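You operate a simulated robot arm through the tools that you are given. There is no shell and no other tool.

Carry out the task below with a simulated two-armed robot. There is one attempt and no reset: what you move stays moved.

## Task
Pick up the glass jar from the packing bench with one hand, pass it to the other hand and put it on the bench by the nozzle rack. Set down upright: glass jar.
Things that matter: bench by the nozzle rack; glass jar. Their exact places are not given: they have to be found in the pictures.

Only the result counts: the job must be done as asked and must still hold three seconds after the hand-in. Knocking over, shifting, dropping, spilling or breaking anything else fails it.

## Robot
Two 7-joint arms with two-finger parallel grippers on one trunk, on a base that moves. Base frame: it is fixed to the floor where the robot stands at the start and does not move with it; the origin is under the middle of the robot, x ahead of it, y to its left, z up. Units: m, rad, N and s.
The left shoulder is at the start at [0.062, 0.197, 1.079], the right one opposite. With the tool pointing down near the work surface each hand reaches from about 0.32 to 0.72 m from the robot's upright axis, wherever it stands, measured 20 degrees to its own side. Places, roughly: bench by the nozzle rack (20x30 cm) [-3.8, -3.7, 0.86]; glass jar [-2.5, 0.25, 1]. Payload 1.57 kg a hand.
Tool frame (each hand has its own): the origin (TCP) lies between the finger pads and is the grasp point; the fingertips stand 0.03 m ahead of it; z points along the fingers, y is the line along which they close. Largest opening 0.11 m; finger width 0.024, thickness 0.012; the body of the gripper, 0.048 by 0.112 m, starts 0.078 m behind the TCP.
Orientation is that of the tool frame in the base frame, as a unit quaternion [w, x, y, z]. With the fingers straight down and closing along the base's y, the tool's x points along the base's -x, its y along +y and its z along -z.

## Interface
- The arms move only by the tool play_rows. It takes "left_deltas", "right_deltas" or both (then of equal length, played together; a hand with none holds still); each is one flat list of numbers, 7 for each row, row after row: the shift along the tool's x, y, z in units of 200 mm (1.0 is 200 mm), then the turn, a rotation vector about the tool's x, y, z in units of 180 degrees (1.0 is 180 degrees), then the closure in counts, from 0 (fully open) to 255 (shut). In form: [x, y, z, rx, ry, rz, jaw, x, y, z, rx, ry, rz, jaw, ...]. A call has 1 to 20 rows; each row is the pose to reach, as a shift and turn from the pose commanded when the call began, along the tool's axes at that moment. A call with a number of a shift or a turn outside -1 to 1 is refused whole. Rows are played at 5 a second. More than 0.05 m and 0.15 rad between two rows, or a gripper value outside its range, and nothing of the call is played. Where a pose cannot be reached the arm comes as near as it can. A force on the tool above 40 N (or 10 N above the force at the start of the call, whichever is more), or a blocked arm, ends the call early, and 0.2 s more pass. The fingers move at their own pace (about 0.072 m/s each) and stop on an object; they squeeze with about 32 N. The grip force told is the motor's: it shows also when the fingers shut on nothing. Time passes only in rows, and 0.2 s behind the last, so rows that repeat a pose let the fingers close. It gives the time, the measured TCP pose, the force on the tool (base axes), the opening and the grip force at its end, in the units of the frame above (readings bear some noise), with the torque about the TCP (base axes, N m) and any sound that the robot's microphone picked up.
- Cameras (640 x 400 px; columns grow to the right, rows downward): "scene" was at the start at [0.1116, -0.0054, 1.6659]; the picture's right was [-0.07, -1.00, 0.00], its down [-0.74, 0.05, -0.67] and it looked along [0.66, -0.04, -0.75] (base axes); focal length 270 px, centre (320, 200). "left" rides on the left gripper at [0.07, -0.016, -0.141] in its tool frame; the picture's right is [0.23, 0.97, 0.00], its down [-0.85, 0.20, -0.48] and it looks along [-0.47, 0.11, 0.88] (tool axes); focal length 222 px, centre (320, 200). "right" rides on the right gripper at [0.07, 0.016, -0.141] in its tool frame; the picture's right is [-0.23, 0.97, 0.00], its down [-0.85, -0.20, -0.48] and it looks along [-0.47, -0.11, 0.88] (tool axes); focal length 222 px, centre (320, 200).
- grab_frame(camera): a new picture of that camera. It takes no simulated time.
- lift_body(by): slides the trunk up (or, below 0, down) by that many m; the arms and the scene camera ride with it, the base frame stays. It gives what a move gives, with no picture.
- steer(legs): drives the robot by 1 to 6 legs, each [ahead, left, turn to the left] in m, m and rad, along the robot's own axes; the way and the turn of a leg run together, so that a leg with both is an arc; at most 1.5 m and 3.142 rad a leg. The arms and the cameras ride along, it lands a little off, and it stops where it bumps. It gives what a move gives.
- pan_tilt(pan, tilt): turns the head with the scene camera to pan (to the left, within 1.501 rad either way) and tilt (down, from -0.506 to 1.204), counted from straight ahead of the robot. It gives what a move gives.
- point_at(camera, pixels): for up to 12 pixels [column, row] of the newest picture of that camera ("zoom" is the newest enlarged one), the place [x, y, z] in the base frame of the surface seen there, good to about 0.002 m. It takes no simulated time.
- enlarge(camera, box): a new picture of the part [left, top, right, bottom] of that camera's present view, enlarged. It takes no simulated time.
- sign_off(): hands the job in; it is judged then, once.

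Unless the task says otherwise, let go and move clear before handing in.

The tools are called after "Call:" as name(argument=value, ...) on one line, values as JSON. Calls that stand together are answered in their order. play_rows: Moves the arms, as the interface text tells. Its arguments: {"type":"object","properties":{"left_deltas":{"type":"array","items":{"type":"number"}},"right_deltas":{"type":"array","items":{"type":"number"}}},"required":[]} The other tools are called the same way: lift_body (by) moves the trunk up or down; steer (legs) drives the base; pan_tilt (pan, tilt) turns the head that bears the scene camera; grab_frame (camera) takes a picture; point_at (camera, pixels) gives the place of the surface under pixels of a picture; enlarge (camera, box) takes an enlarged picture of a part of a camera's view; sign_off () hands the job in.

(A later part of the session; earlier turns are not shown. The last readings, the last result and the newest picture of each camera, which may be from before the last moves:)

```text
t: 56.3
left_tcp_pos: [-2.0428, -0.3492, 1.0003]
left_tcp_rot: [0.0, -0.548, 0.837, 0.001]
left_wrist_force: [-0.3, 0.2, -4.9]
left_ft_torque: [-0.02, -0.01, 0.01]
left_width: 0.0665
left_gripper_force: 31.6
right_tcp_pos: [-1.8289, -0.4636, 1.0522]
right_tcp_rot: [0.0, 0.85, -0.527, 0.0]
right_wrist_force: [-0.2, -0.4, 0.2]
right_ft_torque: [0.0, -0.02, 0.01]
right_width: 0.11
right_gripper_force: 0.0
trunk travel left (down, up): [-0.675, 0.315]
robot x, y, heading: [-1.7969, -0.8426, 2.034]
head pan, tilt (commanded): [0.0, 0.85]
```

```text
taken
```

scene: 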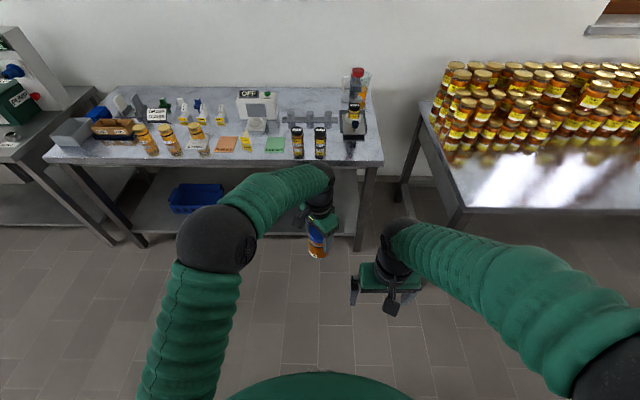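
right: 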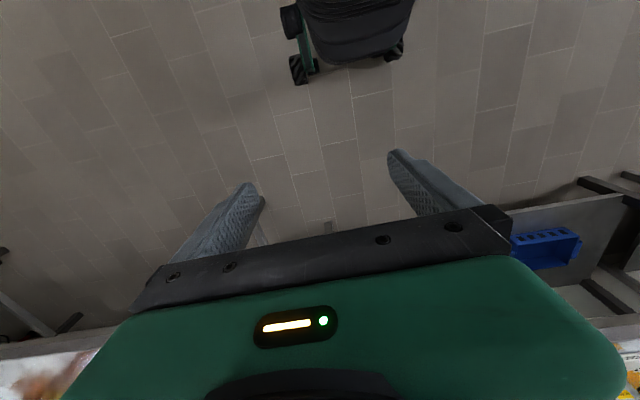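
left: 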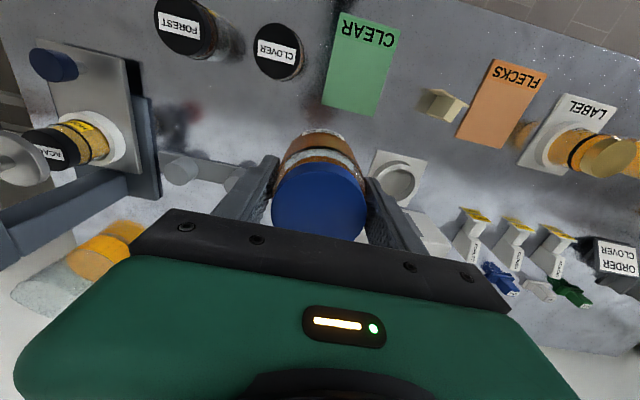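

The left TCP is at forward 0.55, lateral 0, z 1.0 as planned. Now the right hand pitches and turns to point forward-left and 35° down at a stand-off 0.18 m from the grasp point.

Call:
play_rows(right_deltas=[-0.033, 0.0168, -0.0121, -0.0089, -0.0244, -0.017, 0, -0.066, 0.0337, -0.0242, -0.0178, -0.0488, -0.0341, 0, -0.099, 0.0505, -0.0362, -0.0266, -0.0732, -0.0512, 0, -0.132, 0.0673, -0.0483, -0.0355, -0.0976, -0.0682, 0, -0.165, 0.0842, -0.0604, -0.0444, -0.122, -0.0853, 0, -0.198, 0.101, -0.0725, -0.0533, -0.1464, -0.1023, 0, -0.231, 0.1178, -0.0846, -0.0621, -0.1707, -0.1193, 0, -0.264, 0.1347, -0.0967, -0.071, -0.1951, -0.1364, 0, -0.297, 0.1515, -0.1087, -0.0799, -0.2195, -0.1535, 0, -0.33, 0.1683, -0.1208, -0.0888, -0.2439, -0.1705, 0, -0.363, 0.1852, -0.1329, -0.0976, -0.2683, -0.1876, 0, -0.396, 0.202, -0.145, -0.1065, -0.2927, -0.2046, 0, -0.396, 0.202, -0.145, -0.1065, -0.2927, -0.2046, 0])

Call:
grab_frame(camera="scene")

Call:
grab_frame(camera="right")

Call:
grab_frame(camera="left")

```text
t: 59.1
left_tcp_pos: [-2.0431, -0.3477, 1.0005]
left_tcp_rot: [0.0, -0.547, 0.837, 0.001]
left_wrist_force: [-0.1, -0.3, -4.7]
left_ft_torque: [0.0, -0.02, -0.03]
left_width: 0.0669
left_gripper_force: 31.3
right_tcp_pos: [-1.9086, -0.3907, 1.087]
right_tcp_rot: [-0.095, 0.868, -0.182, -0.452]
right_wrist_force: [-0.5, -0.1, 0.2]
right_ft_torque: [-0.04, -0.02, -0.02]
right_width: 0.1102
right_gripper_force: 0.0
right hand out of reach, approached as far as the arm can: row 8, 9, 10, 11, 12, 13
trunk travel left (down, up): [-0.675, 0.315]
robot x, y, heading: [-1.7958, -0.84, 2.034]
head pan, tilt (commanded): [0.0, 0.85]
```

```text
taken
```

scene: 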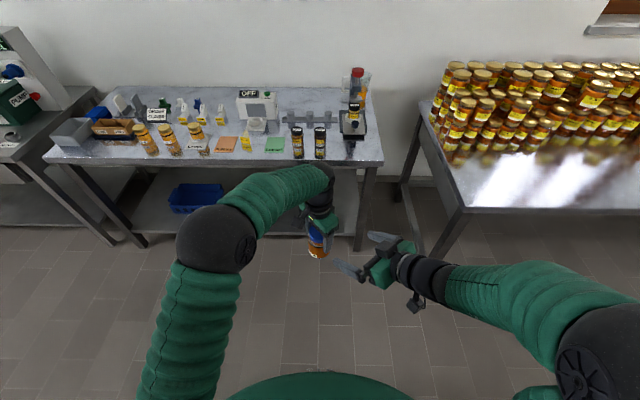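

```text
taken
```

right: 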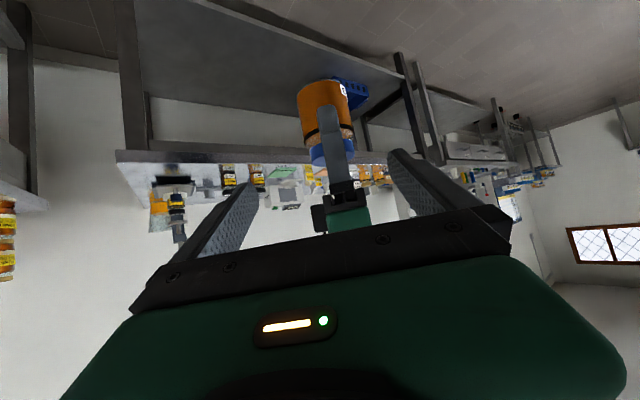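

```text
taken
```

left: 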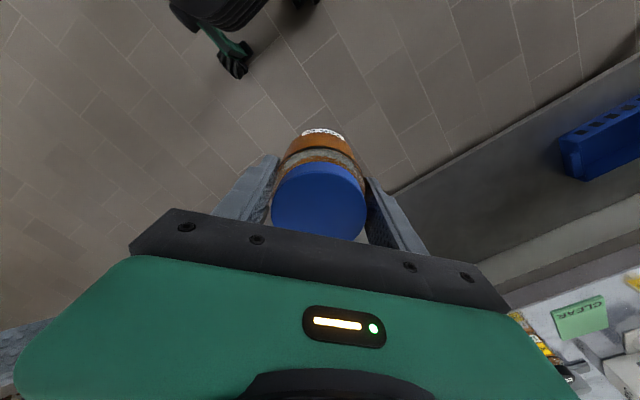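

The right hand reached the wanted orientation, ended ~2 cm ahead of command (fold limit), and in its view the jar (325,100) with the left hand's near finger (335,130) sits between its open fingers. I'll step in 0.06 m and align sideways, then re-check.

Call:
play_rows(right_deltas=[0.02, 0.025, 0.1, 0, 0, 0, 0, 0.04, 0.05, 0.2, 0, 0, 0, 0, 0.06, 0.077, 0.3, 0, 0, 0, 0, 0.07, 0.077, 0.35, 0, 0, 0, 0, 0.07, 0.077, 0.35, 0, 0, 0, 0])

Call:
grab_frame(camera="right")

Call:
enlarge(camera="scene", box=[240, 150, 464, 290])

```text
t: 60.3
left_tcp_pos: [-2.0433, -0.3489, 1.001]
left_tcp_rot: [-0.001, -0.547, 0.837, 0.001]
left_wrist_force: [-0.2, -0.1, -3.0]
left_ft_torque: [-0.01, 0.03, -0.02]
left_width: 0.067
left_gripper_force: 32.1
right_tcp_pos: [-1.9633, -0.3851, 1.0353]
right_tcp_rot: [-0.095, 0.868, -0.181, -0.452]
right_wrist_force: [-0.1, 0.0, -0.8]
right_ft_torque: [-0.01, -0.03, 0.01]
right_width: 0.1099
right_gripper_force: 0.1
trunk travel left (down, up): [-0.675, 0.315]
robot x, y, heading: [-1.7938, -0.8383, 2.033]
head pan, tilt (commanded): [0.0, 0.85]
```

```text
taken
```

right: 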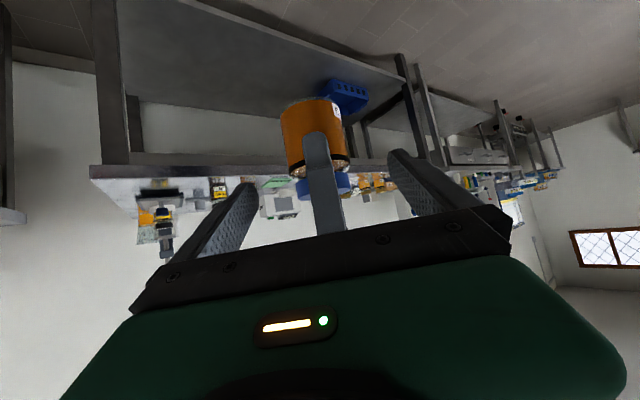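

```text
2.86 times, centred on (352, 220) of scene
```

zoom: 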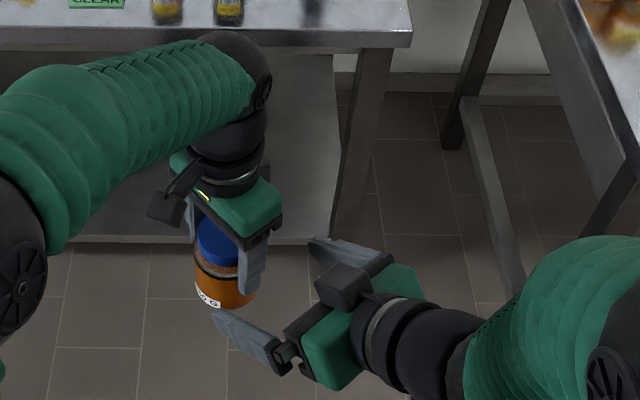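

The right hand moved in as expected (its TCP is at [-1.963,-0.385,1.035]); the jar and near finger stay centred between its fingers. I'll zoom to check clearances before closing in, since a dark box shows near the palm (zoom 343,287).

Call:
enlarge(camera="scene", box=[296, 190, 424, 270])

Call:
point_at(camera="zoom", pixels=[[320, 220], [290, 250], [345, 205], [300, 200], [430, 210], [310, 330], [150, 220], [140, 170], [205, 215], [60, 180], [330, 130], [230, 330]])

```text
5.00 times, centred on (360, 230) of scene
```

zoom: 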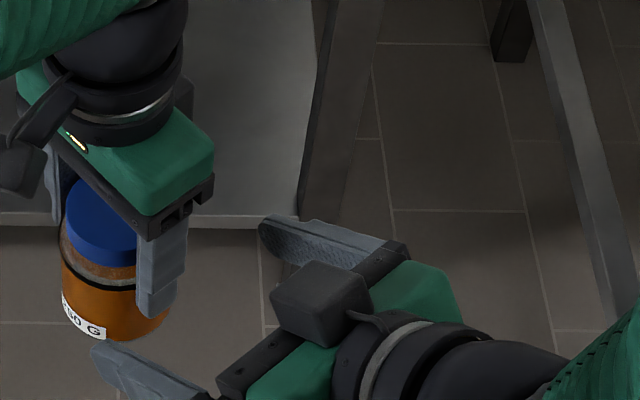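

```text
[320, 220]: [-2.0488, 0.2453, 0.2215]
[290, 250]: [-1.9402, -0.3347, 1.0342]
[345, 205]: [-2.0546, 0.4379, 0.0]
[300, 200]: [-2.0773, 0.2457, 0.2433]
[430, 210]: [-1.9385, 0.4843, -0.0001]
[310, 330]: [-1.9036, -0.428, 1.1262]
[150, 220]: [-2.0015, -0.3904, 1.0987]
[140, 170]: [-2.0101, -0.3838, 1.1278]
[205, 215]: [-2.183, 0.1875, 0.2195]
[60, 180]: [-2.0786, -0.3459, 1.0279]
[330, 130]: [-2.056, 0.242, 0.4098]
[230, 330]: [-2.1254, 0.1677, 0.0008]
```

Call:
point_at(camera="zoom", pixels=[[320, 290], [300, 315], [350, 285], [290, 300], [380, 320], [420, 285], [285, 365], [300, 240], [110, 365], [400, 350], [30, 160], [130, 240]])

Call:
enlarge(camera="scene", box=[330, 200, 490, 320])

```text
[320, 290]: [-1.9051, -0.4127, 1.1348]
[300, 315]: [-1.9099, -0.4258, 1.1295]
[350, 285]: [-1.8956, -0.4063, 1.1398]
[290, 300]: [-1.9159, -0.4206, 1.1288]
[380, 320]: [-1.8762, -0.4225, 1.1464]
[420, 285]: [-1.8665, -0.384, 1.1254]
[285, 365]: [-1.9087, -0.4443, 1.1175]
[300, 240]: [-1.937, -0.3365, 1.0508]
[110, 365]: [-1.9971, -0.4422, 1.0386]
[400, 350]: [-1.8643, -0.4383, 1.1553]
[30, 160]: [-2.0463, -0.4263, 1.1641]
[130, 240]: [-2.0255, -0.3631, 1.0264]
```

```text
3.33 times, centred on (410, 260) of scene
```

zoom: 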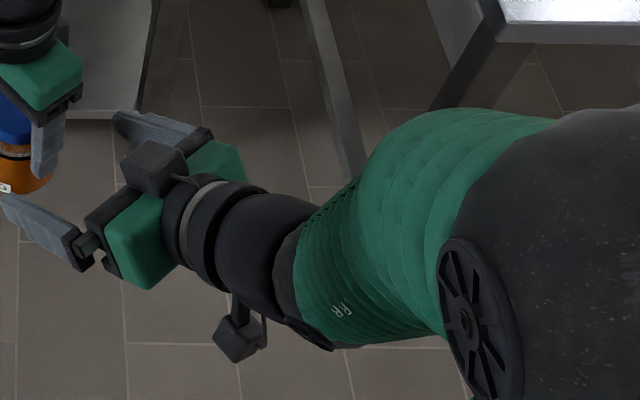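

There is a second block on the top side of the gripper (zoom 155,165), so a 35° tilt would pass too close to the left hand's body. I'll flatten the right hand to 25° tilt at a 7 cm stand-off before sliding in.

Call:
play_rows(right_deltas=[0.02, -0.002, 0.03, 0, -0.0139, 0, 0, 0.04, -0.004, 0.06, 0, -0.0278, 0, 0, 0.06, -0.006, 0.09, 0, -0.0417, 0, 0, 0.08, -0.008, 0.12, 0, -0.0556, 0, 0, 0.08, -0.008, 0.12, 0, -0.0556, 0, 0])

Call:
grab_frame(camera="right")

Call:
enlarge(camera="scene", box=[280, 180, 440, 280])

```text
t: 61.5
left_tcp_pos: [-2.044, -0.3484, 0.9999]
left_tcp_rot: [0.0, -0.548, 0.836, 0.0]
left_wrist_force: [-0.1, 0.5, -4.4]
left_ft_torque: [0.01, 0.03, 0.02]
left_width: 0.067
left_gripper_force: 31.9
right_tcp_pos: [-1.9715, -0.3798, 1.0086]
right_tcp_rot: [-0.111, 0.825, -0.172, -0.527]
right_wrist_force: [0.4, -0.3, -0.1]
right_ft_torque: [-0.03, -0.01, -0.05]
right_width: 0.11
right_gripper_force: 0.0
trunk travel left (down, up): [-0.675, 0.315]
robot x, y, heading: [-1.795, -0.8421, 2.03]
head pan, tilt (commanded): [0.0, 0.85]
```

```text
taken
```

right: 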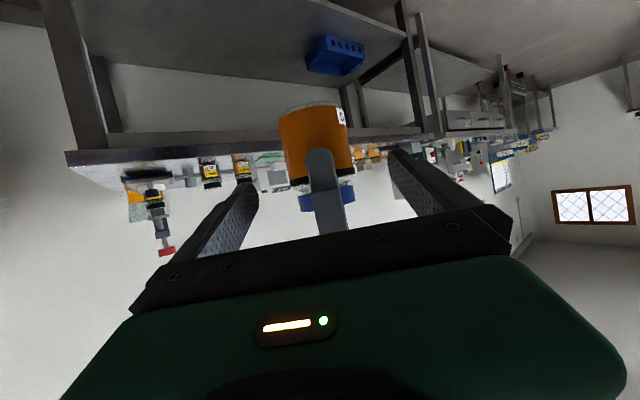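

```text
4.00 times, centred on (360, 230) of scene
```

zoom: 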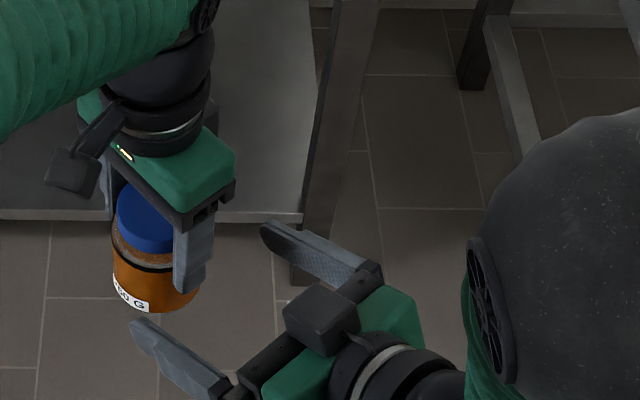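

The right hand reads [-1.9715,-0.380,1.0086], exactly on the planned line. I'll verify the jar's edges from the right camera before sliding in.

Call:
point_at(camera="right", pixels=[[284, 140], [349, 150], [318, 115], [300, 130], [318, 160], [320, 205]])

```text
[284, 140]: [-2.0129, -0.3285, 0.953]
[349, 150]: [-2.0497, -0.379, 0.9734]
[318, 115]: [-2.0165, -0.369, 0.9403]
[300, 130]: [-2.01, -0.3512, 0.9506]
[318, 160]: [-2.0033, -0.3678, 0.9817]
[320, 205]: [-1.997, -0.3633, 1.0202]
```

The measured jar surface points lie 0.031–0.036 m from the assumed axis, so the alignment is right. I'll slide the right hand in 0.072 m along its fingers.

Call:
play_rows(right_deltas=[0, 0, 0.07, 0, 0, 0, 0, 0, 0, 0.14, 0, 0, 0, 0, 0, 0, 0.21, 0, 0, 0, 0, 0, 0, 0.28, 0, 0, 0, 0, 0.003, 0, 0.359, 0, 0, 0, 0, 0.003, 0, 0.359, 0, 0, 0, 0])

Call:
grab_frame(camera="right")

Call:
enlarge(camera="scene", box=[280, 180, 440, 280])

Call:
grab_frame(camera="left")

```text
t: 62.9
left_tcp_pos: [-2.0443, -0.3492, 0.9999]
left_tcp_rot: [-0.001, -0.547, 0.837, 0.0]
left_wrist_force: [-0.3, 0.2, -4.3]
left_ft_torque: [-0.03, 0.05, 0.02]
left_width: 0.067
left_gripper_force: 32.1
right_tcp_pos: [-2.029, -0.3533, 0.9768]
right_tcp_rot: [-0.111, 0.825, -0.172, -0.527]
right_wrist_force: [-0.2, -0.3, 0.5]
right_ft_torque: [0.0, -0.02, 0.0]
right_width: 0.11
right_gripper_force: 0.1
trunk travel left (down, up): [-0.675, 0.315]
robot x, y, heading: [-1.7952, -0.8421, 2.032]
head pan, tilt (commanded): [0.0, 0.85]
```

```text
taken
```

right: 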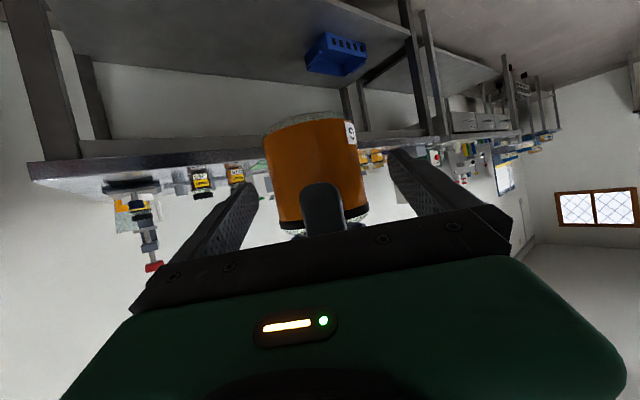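

```text
4.00 times, centred on (360, 230) of scene
```

zoom: 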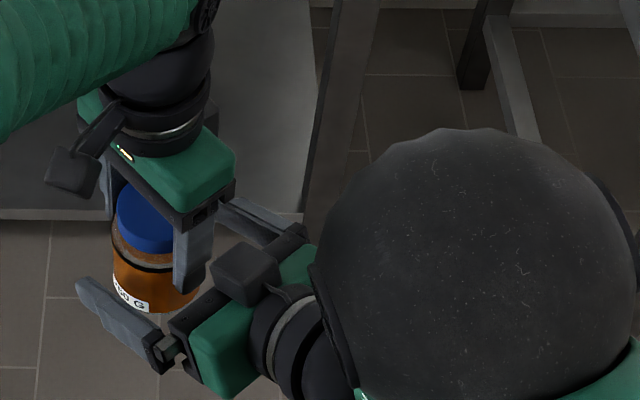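

```text
taken
```

left: 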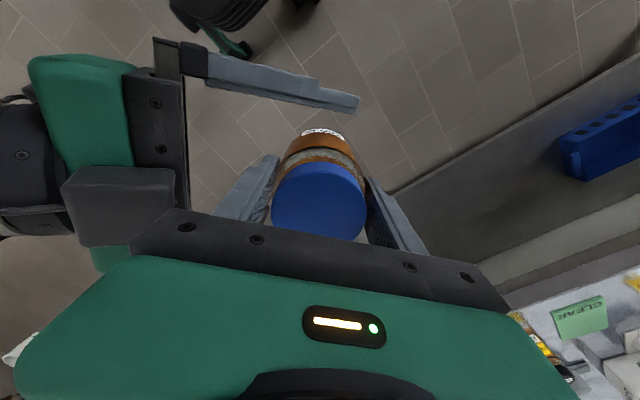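

The jar sits between the right fingers with the left near finger clear of the palm, no contact forces. I'll close the right gripper.

Call:
play_rows(right_deltas=[0, 0, 0, 0, 0, 0, 60, 0, 0, 0, 0, 0, 0, 90, 0, 0, 0, 0, 0, 0, 110, 0, 0, 0, 0, 0, 0, 255, 0, 0, 0, 0, 0, 0, 255, 0, 0, 0, 0, 0, 0, 255, 0, 0, 0, 0, 0, 0, 255])

Call:
grab_frame(camera="right")

Call:
grab_frame(camera="left")

```text
t: 64.5
left_tcp_pos: [-2.0444, -0.349, 0.9989]
left_tcp_rot: [-0.002, -0.547, 0.837, -0.001]
left_wrist_force: [-2.5, -12.9, 0.5]
left_ft_torque: [-0.26, -0.01, -0.14]
left_width: 0.067
left_gripper_force: 31.5
right_tcp_pos: [-2.0287, -0.3518, 0.9765]
right_tcp_rot: [-0.112, 0.825, -0.174, -0.526]
right_wrist_force: [1.9, 13.1, -0.4]
right_ft_torque: [-0.04, -0.06, -0.1]
right_width: 0.067
right_gripper_force: 31.7
trunk travel left (down, up): [-0.675, 0.315]
robot x, y, heading: [-1.7955, -0.8382, 2.033]
head pan, tilt (commanded): [0.0, 0.85]
```

```text
taken
```

right: 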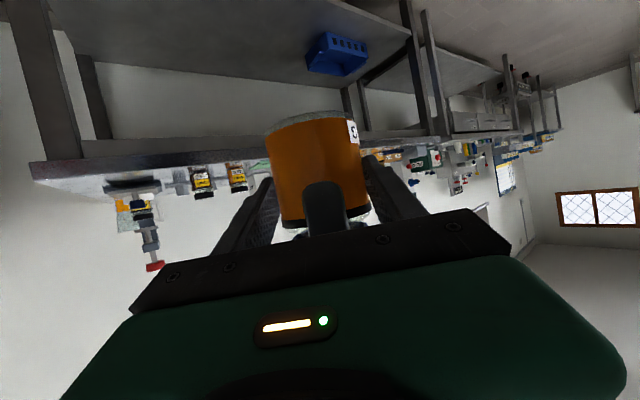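

```text
taken
```

left: 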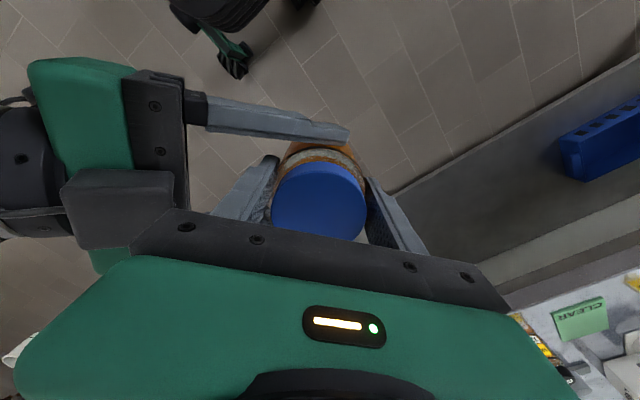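

Both hands hold the jar at 0.067 m with 32 N each. I'll now open the left fingers part-way (to ~0.086 m) while the right keeps holding, and check.

Call:
play_rows(left_deltas=[0, 0, 0, 0, 0, 0, 90, 0, 0, 0, 0, 0, 0, 70, 0, 0, 0, 0, 0, 0, 55, 0, 0, 0, 0, 0, 0, 55, 0, 0, 0, 0, 0, 0, 55], right_deltas=[0, 0, 0, 0, 0, 0, 255, 0, 0, 0, 0, 0, 0, 255, 0, 0, 0, 0, 0, 0, 255, 0, 0, 0, 0, 0, 0, 255, 0, 0, 0, 0, 0, 0, 255])

Call:
grab_frame(camera="left")

Call:
grab_frame(camera="right")

```text
t: 65.7
left_tcp_pos: [-2.0446, -0.3479, 1.0001]
left_tcp_rot: [0.0, -0.548, 0.837, 0.001]
left_wrist_force: [0.3, 0.6, -0.5]
left_ft_torque: [0.02, 0.0, -0.01]
left_width: 0.0862
left_gripper_force: 0.1
right_tcp_pos: [-2.03, -0.3527, 0.9775]
right_tcp_rot: [-0.109, 0.826, -0.171, -0.527]
right_wrist_force: [0.5, -0.1, -0.6]
right_ft_torque: [-0.06, -0.01, -0.02]
right_width: 0.0671
right_gripper_force: 32.0
trunk travel left (down, up): [-0.675, 0.315]
robot x, y, heading: [-1.799, -0.8404, 2.034]
head pan, tilt (commanded): [0.0, 0.85]
```

```text
taken
```

left: 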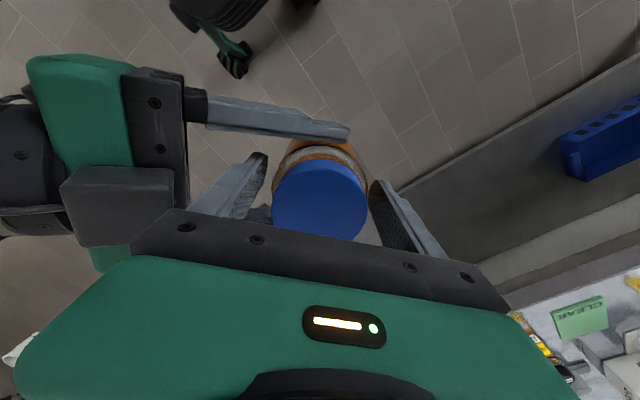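

```text
taken
```

right: 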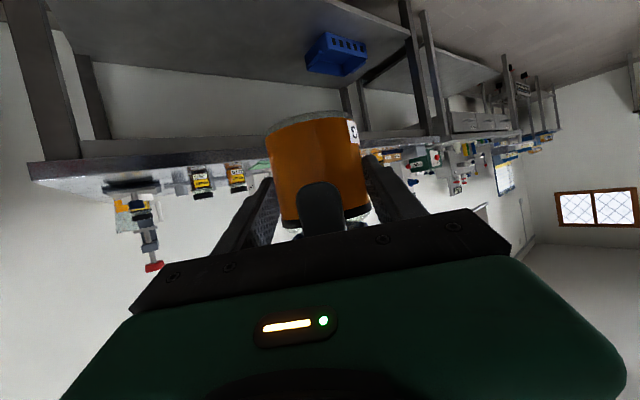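

The left fingers are open (0.086 m, no force) and the jar stays in the right hand. I'll raise the left hand straight up slowly and watch the jar.

Call:
play_rows(left_deltas=[0, 0, -0.03, 0, 0, 0, 55, 0, 0, -0.07, 0, 0, 0, 55, 0, 0, -0.12, 0, 0, 0, 55, 0, 0, -0.18, 0, 0, 0, 55, 0, 0, -0.18, 0, 0, 0, 55])

Call:
grab_frame(camera="left")

Call:
grab_frame(camera="right")

```text
t: 66.9
left_tcp_pos: [-2.0438, -0.3484, 1.0358]
left_tcp_rot: [-0.001, -0.547, 0.837, 0.0]
left_wrist_force: [0.3, 0.8, 0.3]
left_ft_torque: [0.01, 0.02, 0.0]
left_width: 0.0861
left_gripper_force: 0.0
right_tcp_pos: [-2.0294, -0.3525, 0.9772]
right_tcp_rot: [-0.11, 0.825, -0.172, -0.526]
right_wrist_force: [0.1, -0.1, 0.3]
right_ft_torque: [-0.05, -0.07, -0.02]
right_width: 0.0672
right_gripper_force: 32.1
trunk travel left (down, up): [-0.675, 0.315]
robot x, y, heading: [-1.799, -0.837, 2.03]
head pan, tilt (commanded): [0.0, 0.85]
```

```text
taken
```

left: 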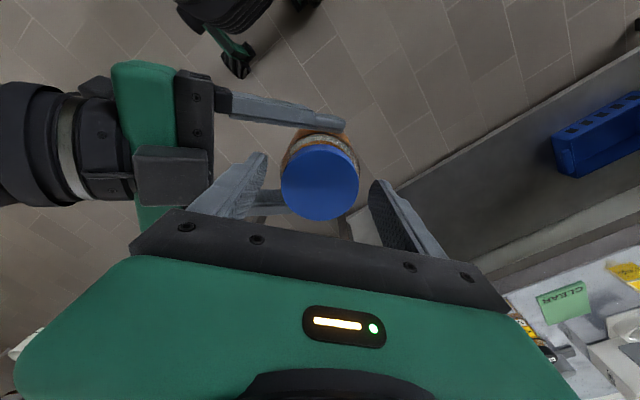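

```text
taken
```

right: 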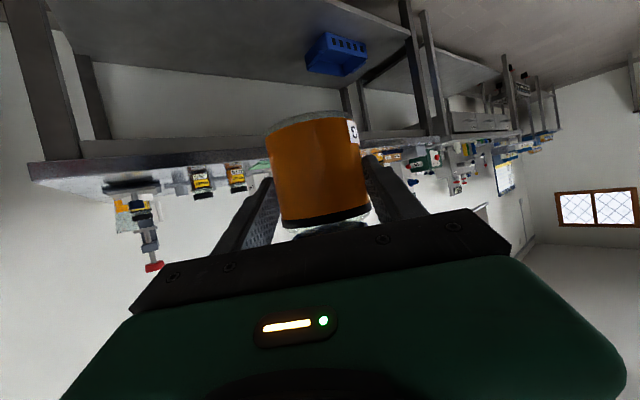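

The jar stays firmly in the right hand as the left lifts away. I'll raise the left hand clear and move it to the left side.

Call:
play_rows(left_deltas=[0, 0, -0.15, 0, 0, 0, 55, 0, 0, -0.3, 0, 0, 0, 55, 0, 0, -0.45, 0, 0, 0, 55, 0, 0, -0.6, 0, 0, 0, 40, 0.15, 0.12, -0.6, 0, 0, 0, 20, 0.3, 0.24, -0.6, 0, 0, 0, 0, 0.45, 0.36, -0.6, 0, 0, 0, 0, 0.6, 0.48, -0.6, 0, 0, 0, 0, 0.75, 0.6, -0.6, 0, 0, 0, 0, 0.9, 0.5, -0.6, 0, 0, -0.03, 0, 1.0, 0.35, -0.6, 0, 0, -0.07, 0, 1.0, 0.2, -0.6, 0, 0, -0.11, 0, 1.0, 0.1, -0.6, 0, 0, -0.15, 0, 1.0, 0.1, -0.6, 0, 0, -0.15, 0])

Call:
grab_frame(camera="scene")

```text
t: 69.9
left_tcp_pos: [-2.1412, -0.5252, 1.1557]
left_tcp_rot: [0.0, 0.728, -0.686, 0.0]
left_wrist_force: [0.0, 1.2, 0.2]
left_ft_torque: [-0.05, 0.02, 0.0]
left_width: 0.11
left_gripper_force: 0.0
right_tcp_pos: [-2.0298, -0.3525, 0.9761]
right_tcp_rot: [-0.111, 0.826, -0.173, -0.526]
right_wrist_force: [0.2, -1.1, -0.2]
right_ft_torque: [-0.03, -0.06, 0.0]
right_width: 0.0667
right_gripper_force: 32.3
trunk travel left (down, up): [-0.675, 0.315]
robot x, y, heading: [-1.7943, -0.8407, 2.032]
head pan, tilt (commanded): [0.0, 0.85]
```

```text
taken
```

scene: 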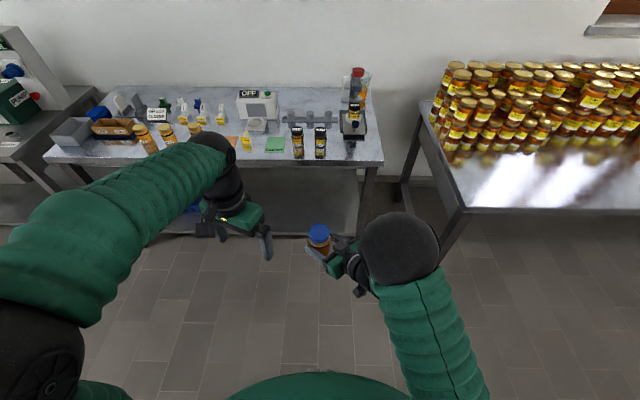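

The jar is held alone by the right hand and the left is clear. Now I'll turn left to face down the aisle and drive toward the nozzle-rack bench.

Call:
steer(legs=[[0, 0, 1.554], [1.4, 0, 0]])

Call:
pan_tilt(pan=0.6, tilt=0.45)

Call:
grab_frame(camera="scene")

Call:
grab_frame(camera="right")

```text
t: 80.7
left_tcp_pos: [-3.3406, -1.82, 1.1558]
left_tcp_rot: [-0.001, 0.999, 0.036, -0.001]
left_wrist_force: [0.2, 0.3, 0.8]
left_ft_torque: [-0.02, 0.0, 0.0]
left_width: 0.11
left_gripper_force: 0.2
right_tcp_pos: [-3.5136, -1.7114, 0.9763]
right_tcp_rot: [0.297, 0.702, 0.466, -0.449]
right_wrist_force: [-1.5, 0.1, -0.4]
right_ft_torque: [0.04, -0.03, 0.01]
right_width: 0.0666
right_gripper_force: 32.5
trunk travel left (down, up): [-0.675, 0.315]
robot x, y, heading: [-3.0297, -1.4683, -2.667]
head pan, tilt (commanded): [0.0, 0.85]
```

```text
t: 81.7
left_tcp_pos: [-3.339, -1.8195, 1.1566]
left_tcp_rot: [0.0, 0.999, 0.036, -0.001]
left_wrist_force: [-0.2, 0.5, -0.7]
left_ft_torque: [-0.01, 0.0, 0.0]
left_width: 0.11
left_gripper_force: 0.1
right_tcp_pos: [-3.5133, -1.7114, 0.9781]
right_tcp_rot: [0.298, 0.701, 0.467, -0.449]
right_wrist_force: [-0.1, 1.1, 0.1]
right_ft_torque: [0.03, -0.03, 0.0]
right_width: 0.0667
right_gripper_force: 32.3
trunk travel left (down, up): [-0.675, 0.315]
robot x, y, heading: [-3.0339, -1.4725, -2.668]
head pan, tilt (commanded): [0.6, 0.45]
```

```text
taken
```

scene: 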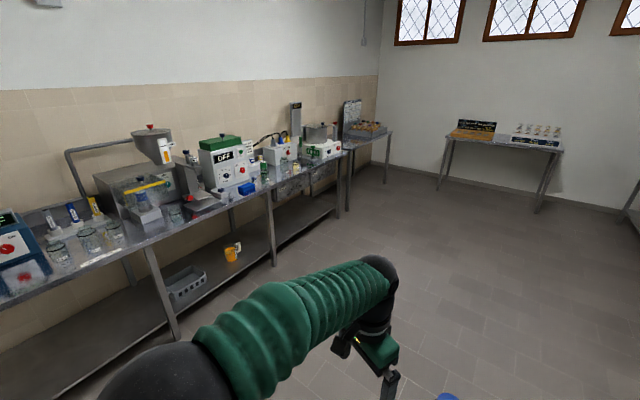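

```text
taken
```

right: 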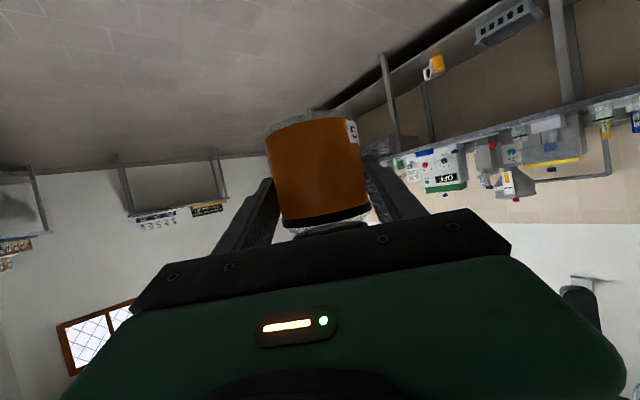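

The jar still sits well in the right hand. I'll enlarge the part of the left bench around the target (scene 180–350, 120–220).

Call:
enlarge(camera="scene", box=[200, 120, 360, 220])

Call:
point_at(camera="zoom", pixels=[[190, 270], [260, 235], [320, 250], [355, 210], [380, 195], [285, 290], [400, 240], [430, 120], [540, 130], [300, 210], [360, 240], [230, 300]])

```text
4.00 times, centred on (280, 170) of scene
```

zoom: 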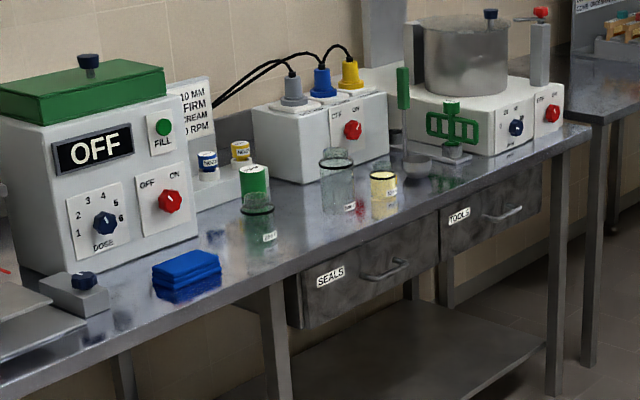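

```text
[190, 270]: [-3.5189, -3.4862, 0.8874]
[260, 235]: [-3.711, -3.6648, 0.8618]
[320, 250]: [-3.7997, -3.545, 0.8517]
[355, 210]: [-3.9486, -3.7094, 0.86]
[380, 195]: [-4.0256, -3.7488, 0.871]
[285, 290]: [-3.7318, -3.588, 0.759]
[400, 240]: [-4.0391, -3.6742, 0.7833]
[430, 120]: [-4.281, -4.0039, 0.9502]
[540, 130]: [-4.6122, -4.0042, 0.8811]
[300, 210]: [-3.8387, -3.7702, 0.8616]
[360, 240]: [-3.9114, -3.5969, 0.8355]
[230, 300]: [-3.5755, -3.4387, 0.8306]
```

The target lies on open bench between the "250" beaker (zoom 258,225) and the "500" beaker (zoom 337,190), in front of the little nozzle stands (zoom 207,165 and 240,155). I'll drive on until abreast of it and turn to face that bench.

Call:
steer(legs=[[1.5, 0, 0], [0.12, 0, 0], [0, 0, 1.542]])

Call:
pan_tilt(pan=0.0, tilt=0.55)

Call:
grab_frame(camera="scene")

```text
t: 93.8
left_tcp_pos: [-4.1821, -2.538, 1.1569]
left_tcp_rot: [0.0, 0.714, 0.7, -0.001]
left_wrist_force: [-0.2, -0.2, -0.2]
left_ft_torque: [-0.02, 0.0, 0.03]
left_width: 0.1102
left_gripper_force: 0.1
right_tcp_pos: [-4.3072, -2.7026, 0.9767]
right_tcp_rot: [0.522, 0.204, 0.818, -0.132]
right_wrist_force: [0.2, 1.6, -4.7]
right_ft_torque: [0.03, 0.04, 0.04]
right_width: 0.0666
right_gripper_force: 31.5
trunk travel left (down, up): [-0.675, 0.315]
robot x, y, heading: [-4.5059, -2.2005, -1.191]
head pan, tilt (commanded): [0.6, 0.45]
```

```text
t: 94.8
left_tcp_pos: [-4.1825, -2.5378, 1.1581]
left_tcp_rot: [0.002, 0.713, 0.701, -0.001]
left_wrist_force: [0.6, 0.7, -0.2]
left_ft_torque: [0.03, -0.03, 0.01]
left_width: 0.1099
left_gripper_force: 0.1
right_tcp_pos: [-4.3061, -2.7013, 0.9792]
right_tcp_rot: [0.522, 0.203, 0.818, -0.131]
right_wrist_force: [-0.1, -0.5, -5.4]
right_ft_torque: [0.03, 0.07, -0.02]
right_width: 0.0666
right_gripper_force: 32.0
trunk travel left (down, up): [-0.675, 0.315]
robot x, y, heading: [-4.4974, -2.1977, -1.192]
head pan, tilt (commanded): [0.0, 0.55]
```

```text
taken
```

scene: 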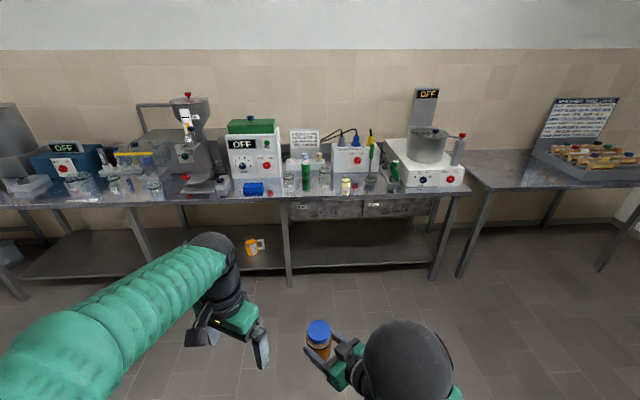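

I'm abreast of the target, facing its bench. I'll enlarge the middle part and measure the objects there.

Call:
enlarge(camera="scene", box=[230, 120, 406, 230])

Call:
point_at(camera="zoom", pixels=[[320, 250], [250, 255], [300, 255], [340, 250], [380, 255], [420, 265], [270, 225], [85, 250], [590, 220], [510, 250], [215, 255], [320, 290]])

```text
3.64 times, centred on (318, 175) of scene
```

zoom: 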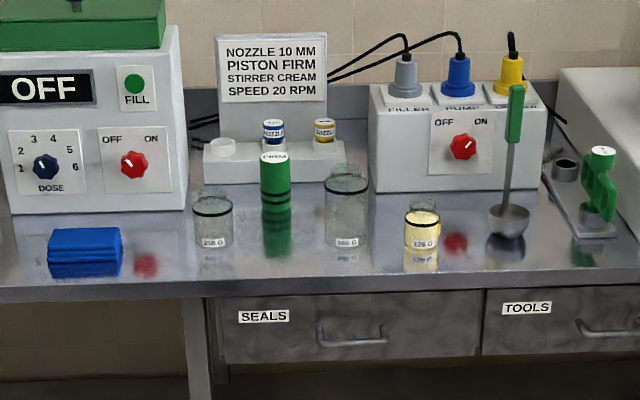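

```text
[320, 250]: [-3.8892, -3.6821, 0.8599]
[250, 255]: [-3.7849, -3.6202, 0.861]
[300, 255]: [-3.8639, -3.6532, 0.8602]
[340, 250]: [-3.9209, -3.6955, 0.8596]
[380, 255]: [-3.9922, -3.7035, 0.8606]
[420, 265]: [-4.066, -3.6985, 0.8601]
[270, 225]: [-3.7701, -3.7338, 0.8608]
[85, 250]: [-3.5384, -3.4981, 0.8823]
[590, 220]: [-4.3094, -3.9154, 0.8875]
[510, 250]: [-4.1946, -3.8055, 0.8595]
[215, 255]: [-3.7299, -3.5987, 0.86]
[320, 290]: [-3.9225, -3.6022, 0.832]
```

The sign "NOZZLE 10 MM…" and white stand with nozzles (zoom 270,160) is the nozzle rack; in front stand a 250 G glass, a green canister, a 500 G glass and a 125 G cup. I'll measure all of them.

Call:
point_at(camera="zoom", pixels=[[214, 242], [275, 180], [275, 205], [347, 242], [421, 242], [421, 205], [222, 165], [325, 165], [335, 180], [210, 180], [458, 243], [147, 266]])

Call:
point_at(camera="zoom", pixels=[[262, 185], [289, 185], [275, 158], [195, 213], [231, 213], [327, 190], [366, 190], [212, 270], [345, 270], [275, 275], [150, 285], [450, 275]])

```text
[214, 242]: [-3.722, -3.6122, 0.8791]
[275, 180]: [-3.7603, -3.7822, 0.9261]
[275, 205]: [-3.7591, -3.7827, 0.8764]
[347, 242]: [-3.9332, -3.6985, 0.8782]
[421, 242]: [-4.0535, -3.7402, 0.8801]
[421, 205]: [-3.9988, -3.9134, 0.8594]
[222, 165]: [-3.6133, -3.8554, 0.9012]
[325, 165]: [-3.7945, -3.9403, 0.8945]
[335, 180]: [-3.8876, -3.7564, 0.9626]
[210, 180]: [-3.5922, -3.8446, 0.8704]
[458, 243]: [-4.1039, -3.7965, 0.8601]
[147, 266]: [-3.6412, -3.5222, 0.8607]
```

```text
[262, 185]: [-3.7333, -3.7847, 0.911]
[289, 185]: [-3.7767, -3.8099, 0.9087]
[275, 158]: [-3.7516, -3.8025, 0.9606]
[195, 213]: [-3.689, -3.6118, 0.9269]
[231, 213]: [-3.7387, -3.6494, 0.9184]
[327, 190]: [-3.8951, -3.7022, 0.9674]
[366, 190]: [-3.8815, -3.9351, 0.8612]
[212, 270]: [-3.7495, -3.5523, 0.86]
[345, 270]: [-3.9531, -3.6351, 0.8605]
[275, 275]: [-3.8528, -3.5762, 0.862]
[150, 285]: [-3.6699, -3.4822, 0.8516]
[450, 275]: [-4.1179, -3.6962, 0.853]
```

Measured: 250 G glass centre ≈[-3.706,-3.641], green canister ≈[-3.748,-3.804], 500 G glass ≈[-3.915,-3.735]; the free spot between them is right at [-3.80,-3.69]. I'll raise the jar 0.12 m and turn the right hand about the vertical so it points straight ahead, to enter squarely between the two glasses.

Call:
play_rows(right_deltas=[-0.0415, -0.0826, -0.0528, 0.0202, 0.0001, 0.0094, 255, -0.0829, -0.1651, -0.1055, 0.0403, 0.0001, 0.0187, 255, -0.1244, -0.2477, -0.1583, 0.0605, 0.0002, 0.0281, 255, -0.1658, -0.3302, -0.211, 0.0807, 0.0003, 0.0374, 255, -0.2073, -0.4128, -0.2638, 0.1009, 0.0004, 0.0468, 255, -0.2487, -0.4953, -0.3165, 0.121, 0.0004, 0.0561, 255, -0.2902, -0.5779, -0.3693, 0.1412, 0.0005, 0.0655, 255, -0.3316, -0.6604, -0.422, 0.1614, 0.0006, 0.0748, 255, -0.3731, -0.743, -0.4748, 0.1815, 0.0006, 0.0842, 255, -0.4145, -0.8255, -0.5275, 0.2017, 0.0007, 0.0935, 255, -0.4145, -0.8255, -0.5275, 0.2017, 0.0007, 0.0935, 255])

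Call:
grab_frame(camera="scene")

Call:
grab_frame(camera="right")

```text
t: 96.7
left_tcp_pos: [-4.1858, -2.5358, 1.1579]
left_tcp_rot: [0.003, 0.714, 0.7, 0.0]
left_wrist_force: [-0.1, 0.1, -0.8]
left_ft_torque: [0.03, -0.02, -0.02]
left_width: 0.1097
left_gripper_force: 0.1
right_tcp_pos: [-4.5195, -2.8358, 1.0923]
right_tcp_rot: [0.448, 0.506, 0.664, -0.319]
right_wrist_force: [0.6, 0.3, -4.0]
right_ft_torque: [0.04, 0.01, -0.02]
right_width: 0.0667
right_gripper_force: 31.9
trunk travel left (down, up): [-0.675, 0.315]
robot x, y, heading: [-4.5031, -2.1999, -1.189]
head pan, tilt (commanded): [0.0, 0.55]
stopped in row 9 (right hand): the arm was blocked; the commanded pose is now the measured one
```

```text
taken
```

scene: 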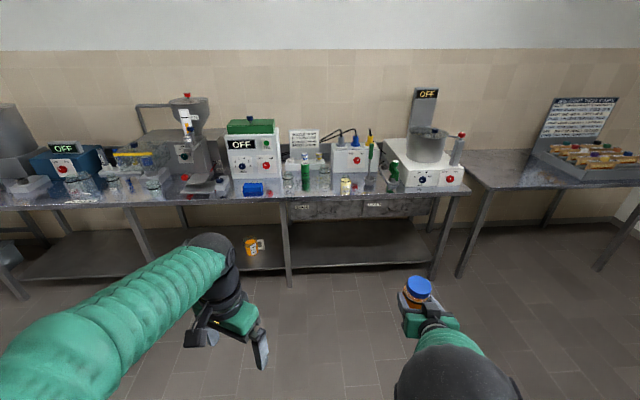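

```text
taken
```

right: 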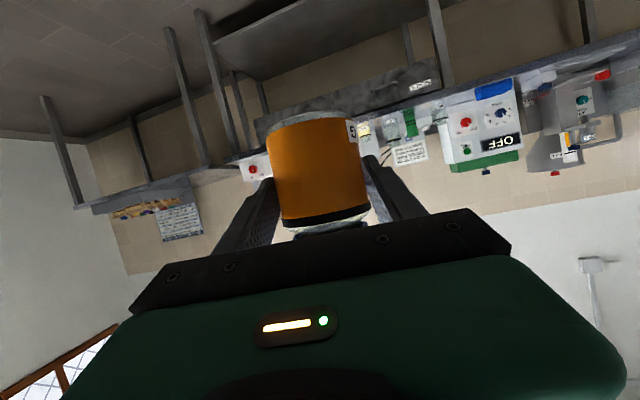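

The right arm stopped early: it reads "blocked" with the TCP about 8 cm further right than planned and ~2° off in tilt. I'll look at the arm's shape to understand before moving on.

Call:
pan_tilt(pan=-0.5, tilt=1.0)

Call:
grab_frame(camera="scene")

Call:
grab_frame(camera="left")

```text
t: 97.6
left_tcp_pos: [-4.1848, -2.5363, 1.159]
left_tcp_rot: [0.002, 0.714, 0.7, -0.001]
left_wrist_force: [0.1, -0.6, -0.5]
left_ft_torque: [-0.02, 0.0, -0.02]
left_width: 0.1101
left_gripper_force: 0.0
right_tcp_pos: [-4.5175, -2.837, 1.0927]
right_tcp_rot: [0.448, 0.506, 0.664, -0.32]
right_wrist_force: [0.3, -0.1, -4.0]
right_ft_torque: [0.09, 0.01, -0.05]
right_width: 0.0666
right_gripper_force: 31.9
trunk travel left (down, up): [-0.675, 0.315]
robot x, y, heading: [-4.5025, -2.2013, -1.185]
head pan, tilt (commanded): [-0.499, 1.0]
```

```text
taken
```

scene: 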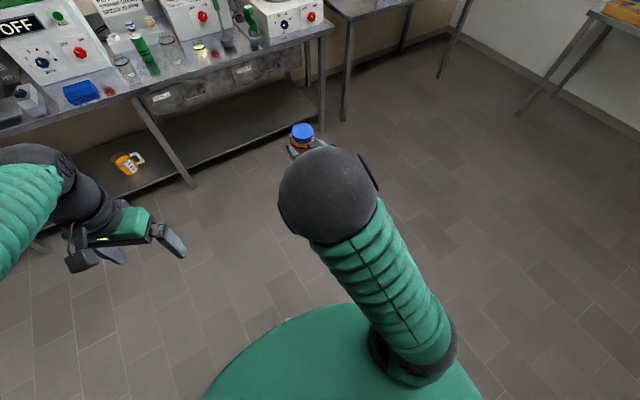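

```text
taken
```

left: 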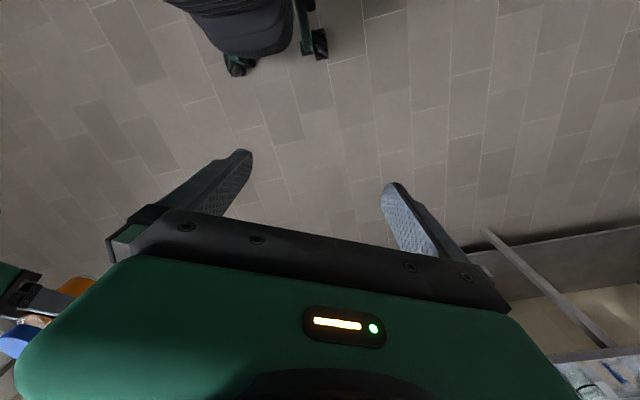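

The elbow is high and forward, the forearm drops steeply to the hand. I'll measure elbow, shoulder and hand places to plan a comfortable pose.

Call:
point_at(camera="scene", pixels=[[330, 195], [300, 180], [360, 200], [380, 290], [415, 350], [302, 130], [300, 150], [370, 170]])

Call:
enlarge(camera="scene", box=[240, 100, 400, 200])

```text
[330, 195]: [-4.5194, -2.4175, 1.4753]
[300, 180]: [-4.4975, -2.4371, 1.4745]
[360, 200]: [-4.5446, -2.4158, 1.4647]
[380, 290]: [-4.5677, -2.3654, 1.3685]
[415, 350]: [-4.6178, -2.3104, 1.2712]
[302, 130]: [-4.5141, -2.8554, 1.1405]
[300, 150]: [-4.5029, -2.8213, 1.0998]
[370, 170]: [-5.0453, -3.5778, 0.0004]
```

```text
4.00 times, centred on (320, 150) of scene
```

zoom: 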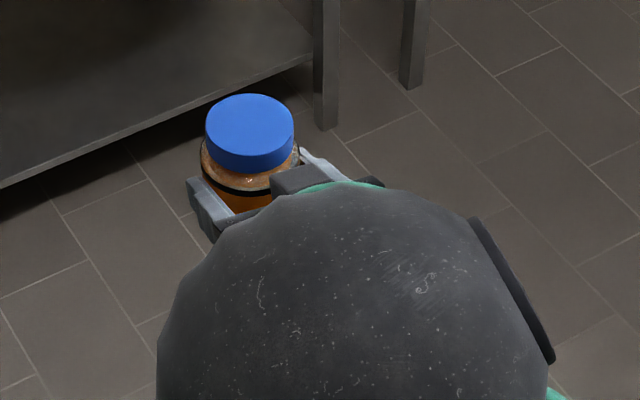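

Elbow centre is ≈0.33 m above the shoulder, so the wrist is near its limit in this pose. Lowering the trunk by 0.25 m will let the forearm line up with the hand; the space under both hands is free aisle.

Call:
lift_body(by=-0.25)

Call:
pan_tilt(pan=-0.2, tilt=0.7)

Call:
grab_frame(camera="scene")

```text
t: 100.2
left_tcp_pos: [-4.1845, -2.5361, 0.9061]
left_tcp_rot: [0.003, 0.714, 0.7, -0.001]
left_wrist_force: [-1.3, 0.2, -0.2]
left_ft_torque: [0.02, 0.01, 0.01]
left_width: 0.1101
left_gripper_force: 0.0
right_tcp_pos: [-4.5143, -2.8369, 0.8458]
right_tcp_rot: [0.453, 0.505, 0.663, -0.316]
right_wrist_force: [0.5, -0.6, -4.5]
right_ft_torque: [0.07, 0.01, 0.01]
right_width: 0.0663
right_gripper_force: 31.9
trunk travel left (down, up): [-0.425, 0.565]
robot x, y, heading: [-4.5021, -2.2012, -1.187]
head pan, tilt (commanded): [-0.499, 1.0]
```

```text
t: 101.0
left_tcp_pos: [-4.1849, -2.5355, 0.9071]
left_tcp_rot: [0.002, 0.714, 0.7, -0.001]
left_wrist_force: [-0.3, -0.4, 0.1]
left_ft_torque: [0.0, 0.0, -0.01]
left_width: 0.1103
left_gripper_force: 0.0
right_tcp_pos: [-4.5143, -2.8368, 0.8444]
right_tcp_rot: [0.452, 0.505, 0.663, -0.318]
right_wrist_force: [0.1, -0.2, -4.2]
right_ft_torque: [0.09, 0.02, 0.03]
right_width: 0.0664
right_gripper_force: 31.9
trunk travel left (down, up): [-0.425, 0.565]
robot x, y, heading: [-4.5002, -2.1986, -1.186]
head pan, tilt (commanded): [-0.201, 0.7]
```

```text
taken
```

scene: 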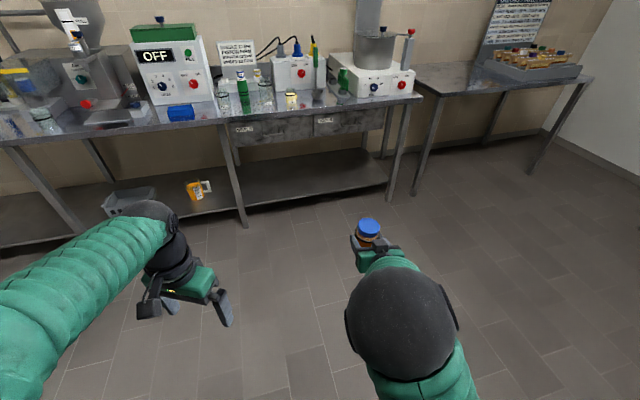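

Trunk is down, jar still held (tilted ~2.4° as computed from the hand's pose). I'll now raise the right hand 0.2 m straight up while correcting the tilt so the jar is exactly upright again.

Call:
play_rows(right_deltas=[-0.092, 0.0036, -0.0389, 0, 0.0011, -0.0012, 255, -0.184, 0.0072, -0.0778, 0.0001, 0.0021, -0.0025, 255, -0.276, 0.0108, -0.1167, 0.0001, 0.0032, -0.0037, 255, -0.368, 0.0144, -0.1556, 0.0001, 0.0043, -0.005, 255, -0.46, 0.018, -0.1945, 0.0002, 0.0053, -0.0062, 255, -0.552, 0.0216, -0.2334, 0.0002, 0.0064, -0.0075, 255, -0.644, 0.0252, -0.2723, 0.0002, 0.0075, -0.0088, 255, -0.736, 0.0288, -0.3112, 0.0003, 0.0086, -0.01, 255, -0.828, 0.0324, -0.3501, 0.0003, 0.0096, -0.0112, 255, -0.92, 0.036, -0.389, 0.0003, 0.0107, -0.0125, 255, -0.92, 0.036, -0.389, 0.0003, 0.0107, -0.0125, 255])

Call:
grab_frame(camera="scene")

Call:
grab_frame(camera="right")

```text
t: 101.8
left_tcp_pos: [-4.1851, -2.5351, 0.9093]
left_tcp_rot: [0.003, 0.714, 0.7, -0.001]
left_wrist_force: [-0.4, 0.4, 0.1]
left_ft_torque: [-0.01, 0.0, 0.02]
left_width: 0.11
left_gripper_force: 0.1
right_tcp_pos: [-4.5994, -2.8532, 0.898]
right_tcp_rot: [0.411, 0.554, 0.631, -0.354]
right_wrist_force: [0.6, -0.4, -4.7]
right_ft_torque: [0.08, 0.0, 0.01]
right_width: 0.0663
right_gripper_force: 31.9
trunk travel left (down, up): [-0.425, 0.565]
robot x, y, heading: [-4.5014, -2.2002, -1.184]
head pan, tilt (commanded): [-0.201, 0.7]
stopped in row 4 (right hand): the arm was blocked; the commanded pose is now the measured one
```

```text
taken
```

scene: 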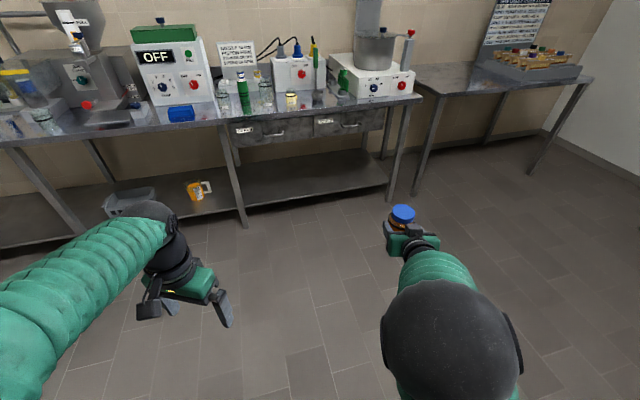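

```text
taken
```

right: 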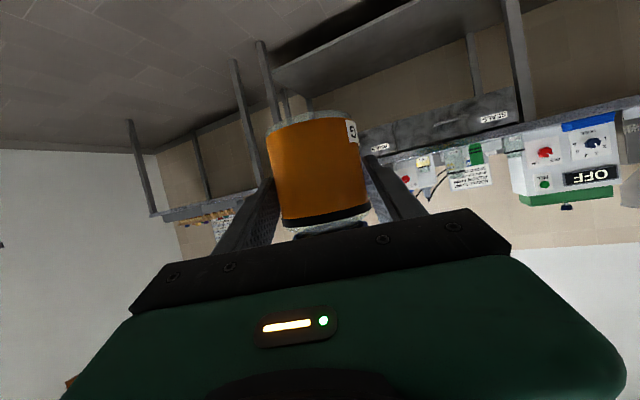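

The arm was blocked again and drifted right (TCP now [-4.599,-2.853,0.898], tilt only ~0.9°). I'll look at where elbow and upper arm are to see what blocks it.

Call:
pan_tilt(pan=-0.7, tilt=1.1)

Call:
grab_frame(camera="scene")

Call:
point_at(camera="scene", pixels=[[320, 200], [320, 150], [360, 200], [340, 250], [380, 300], [420, 350], [250, 300], [200, 350]])

```text
t: 102.7
left_tcp_pos: [-4.1854, -2.5361, 0.9092]
left_tcp_rot: [0.003, 0.714, 0.7, 0.0]
left_wrist_force: [0.0, -0.6, 0.8]
left_ft_torque: [0.03, 0.01, 0.01]
left_width: 0.1098
left_gripper_force: 0.2
right_tcp_pos: [-4.5966, -2.8537, 0.8984]
right_tcp_rot: [0.412, 0.553, 0.631, -0.354]
right_wrist_force: [-1.0, 0.2, -4.5]
right_ft_torque: [0.1, 0.0, -0.01]
right_width: 0.0664
right_gripper_force: 32.1
trunk travel left (down, up): [-0.425, 0.565]
robot x, y, heading: [-4.5014, -2.1983, -1.188]
head pan, tilt (commanded): [-0.7, 1.1]
```

```text
taken
```

scene: 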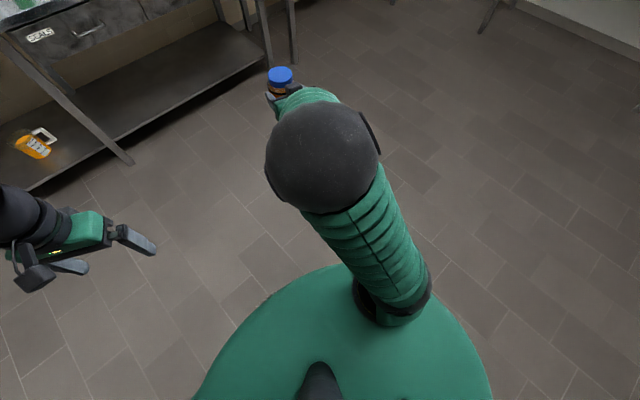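

```text
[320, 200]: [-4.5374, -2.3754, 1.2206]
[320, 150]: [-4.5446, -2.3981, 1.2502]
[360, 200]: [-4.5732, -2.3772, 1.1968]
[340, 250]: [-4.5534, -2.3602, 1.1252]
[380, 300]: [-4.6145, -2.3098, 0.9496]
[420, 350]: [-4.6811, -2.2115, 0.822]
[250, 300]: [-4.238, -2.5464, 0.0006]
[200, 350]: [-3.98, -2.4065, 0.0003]
```

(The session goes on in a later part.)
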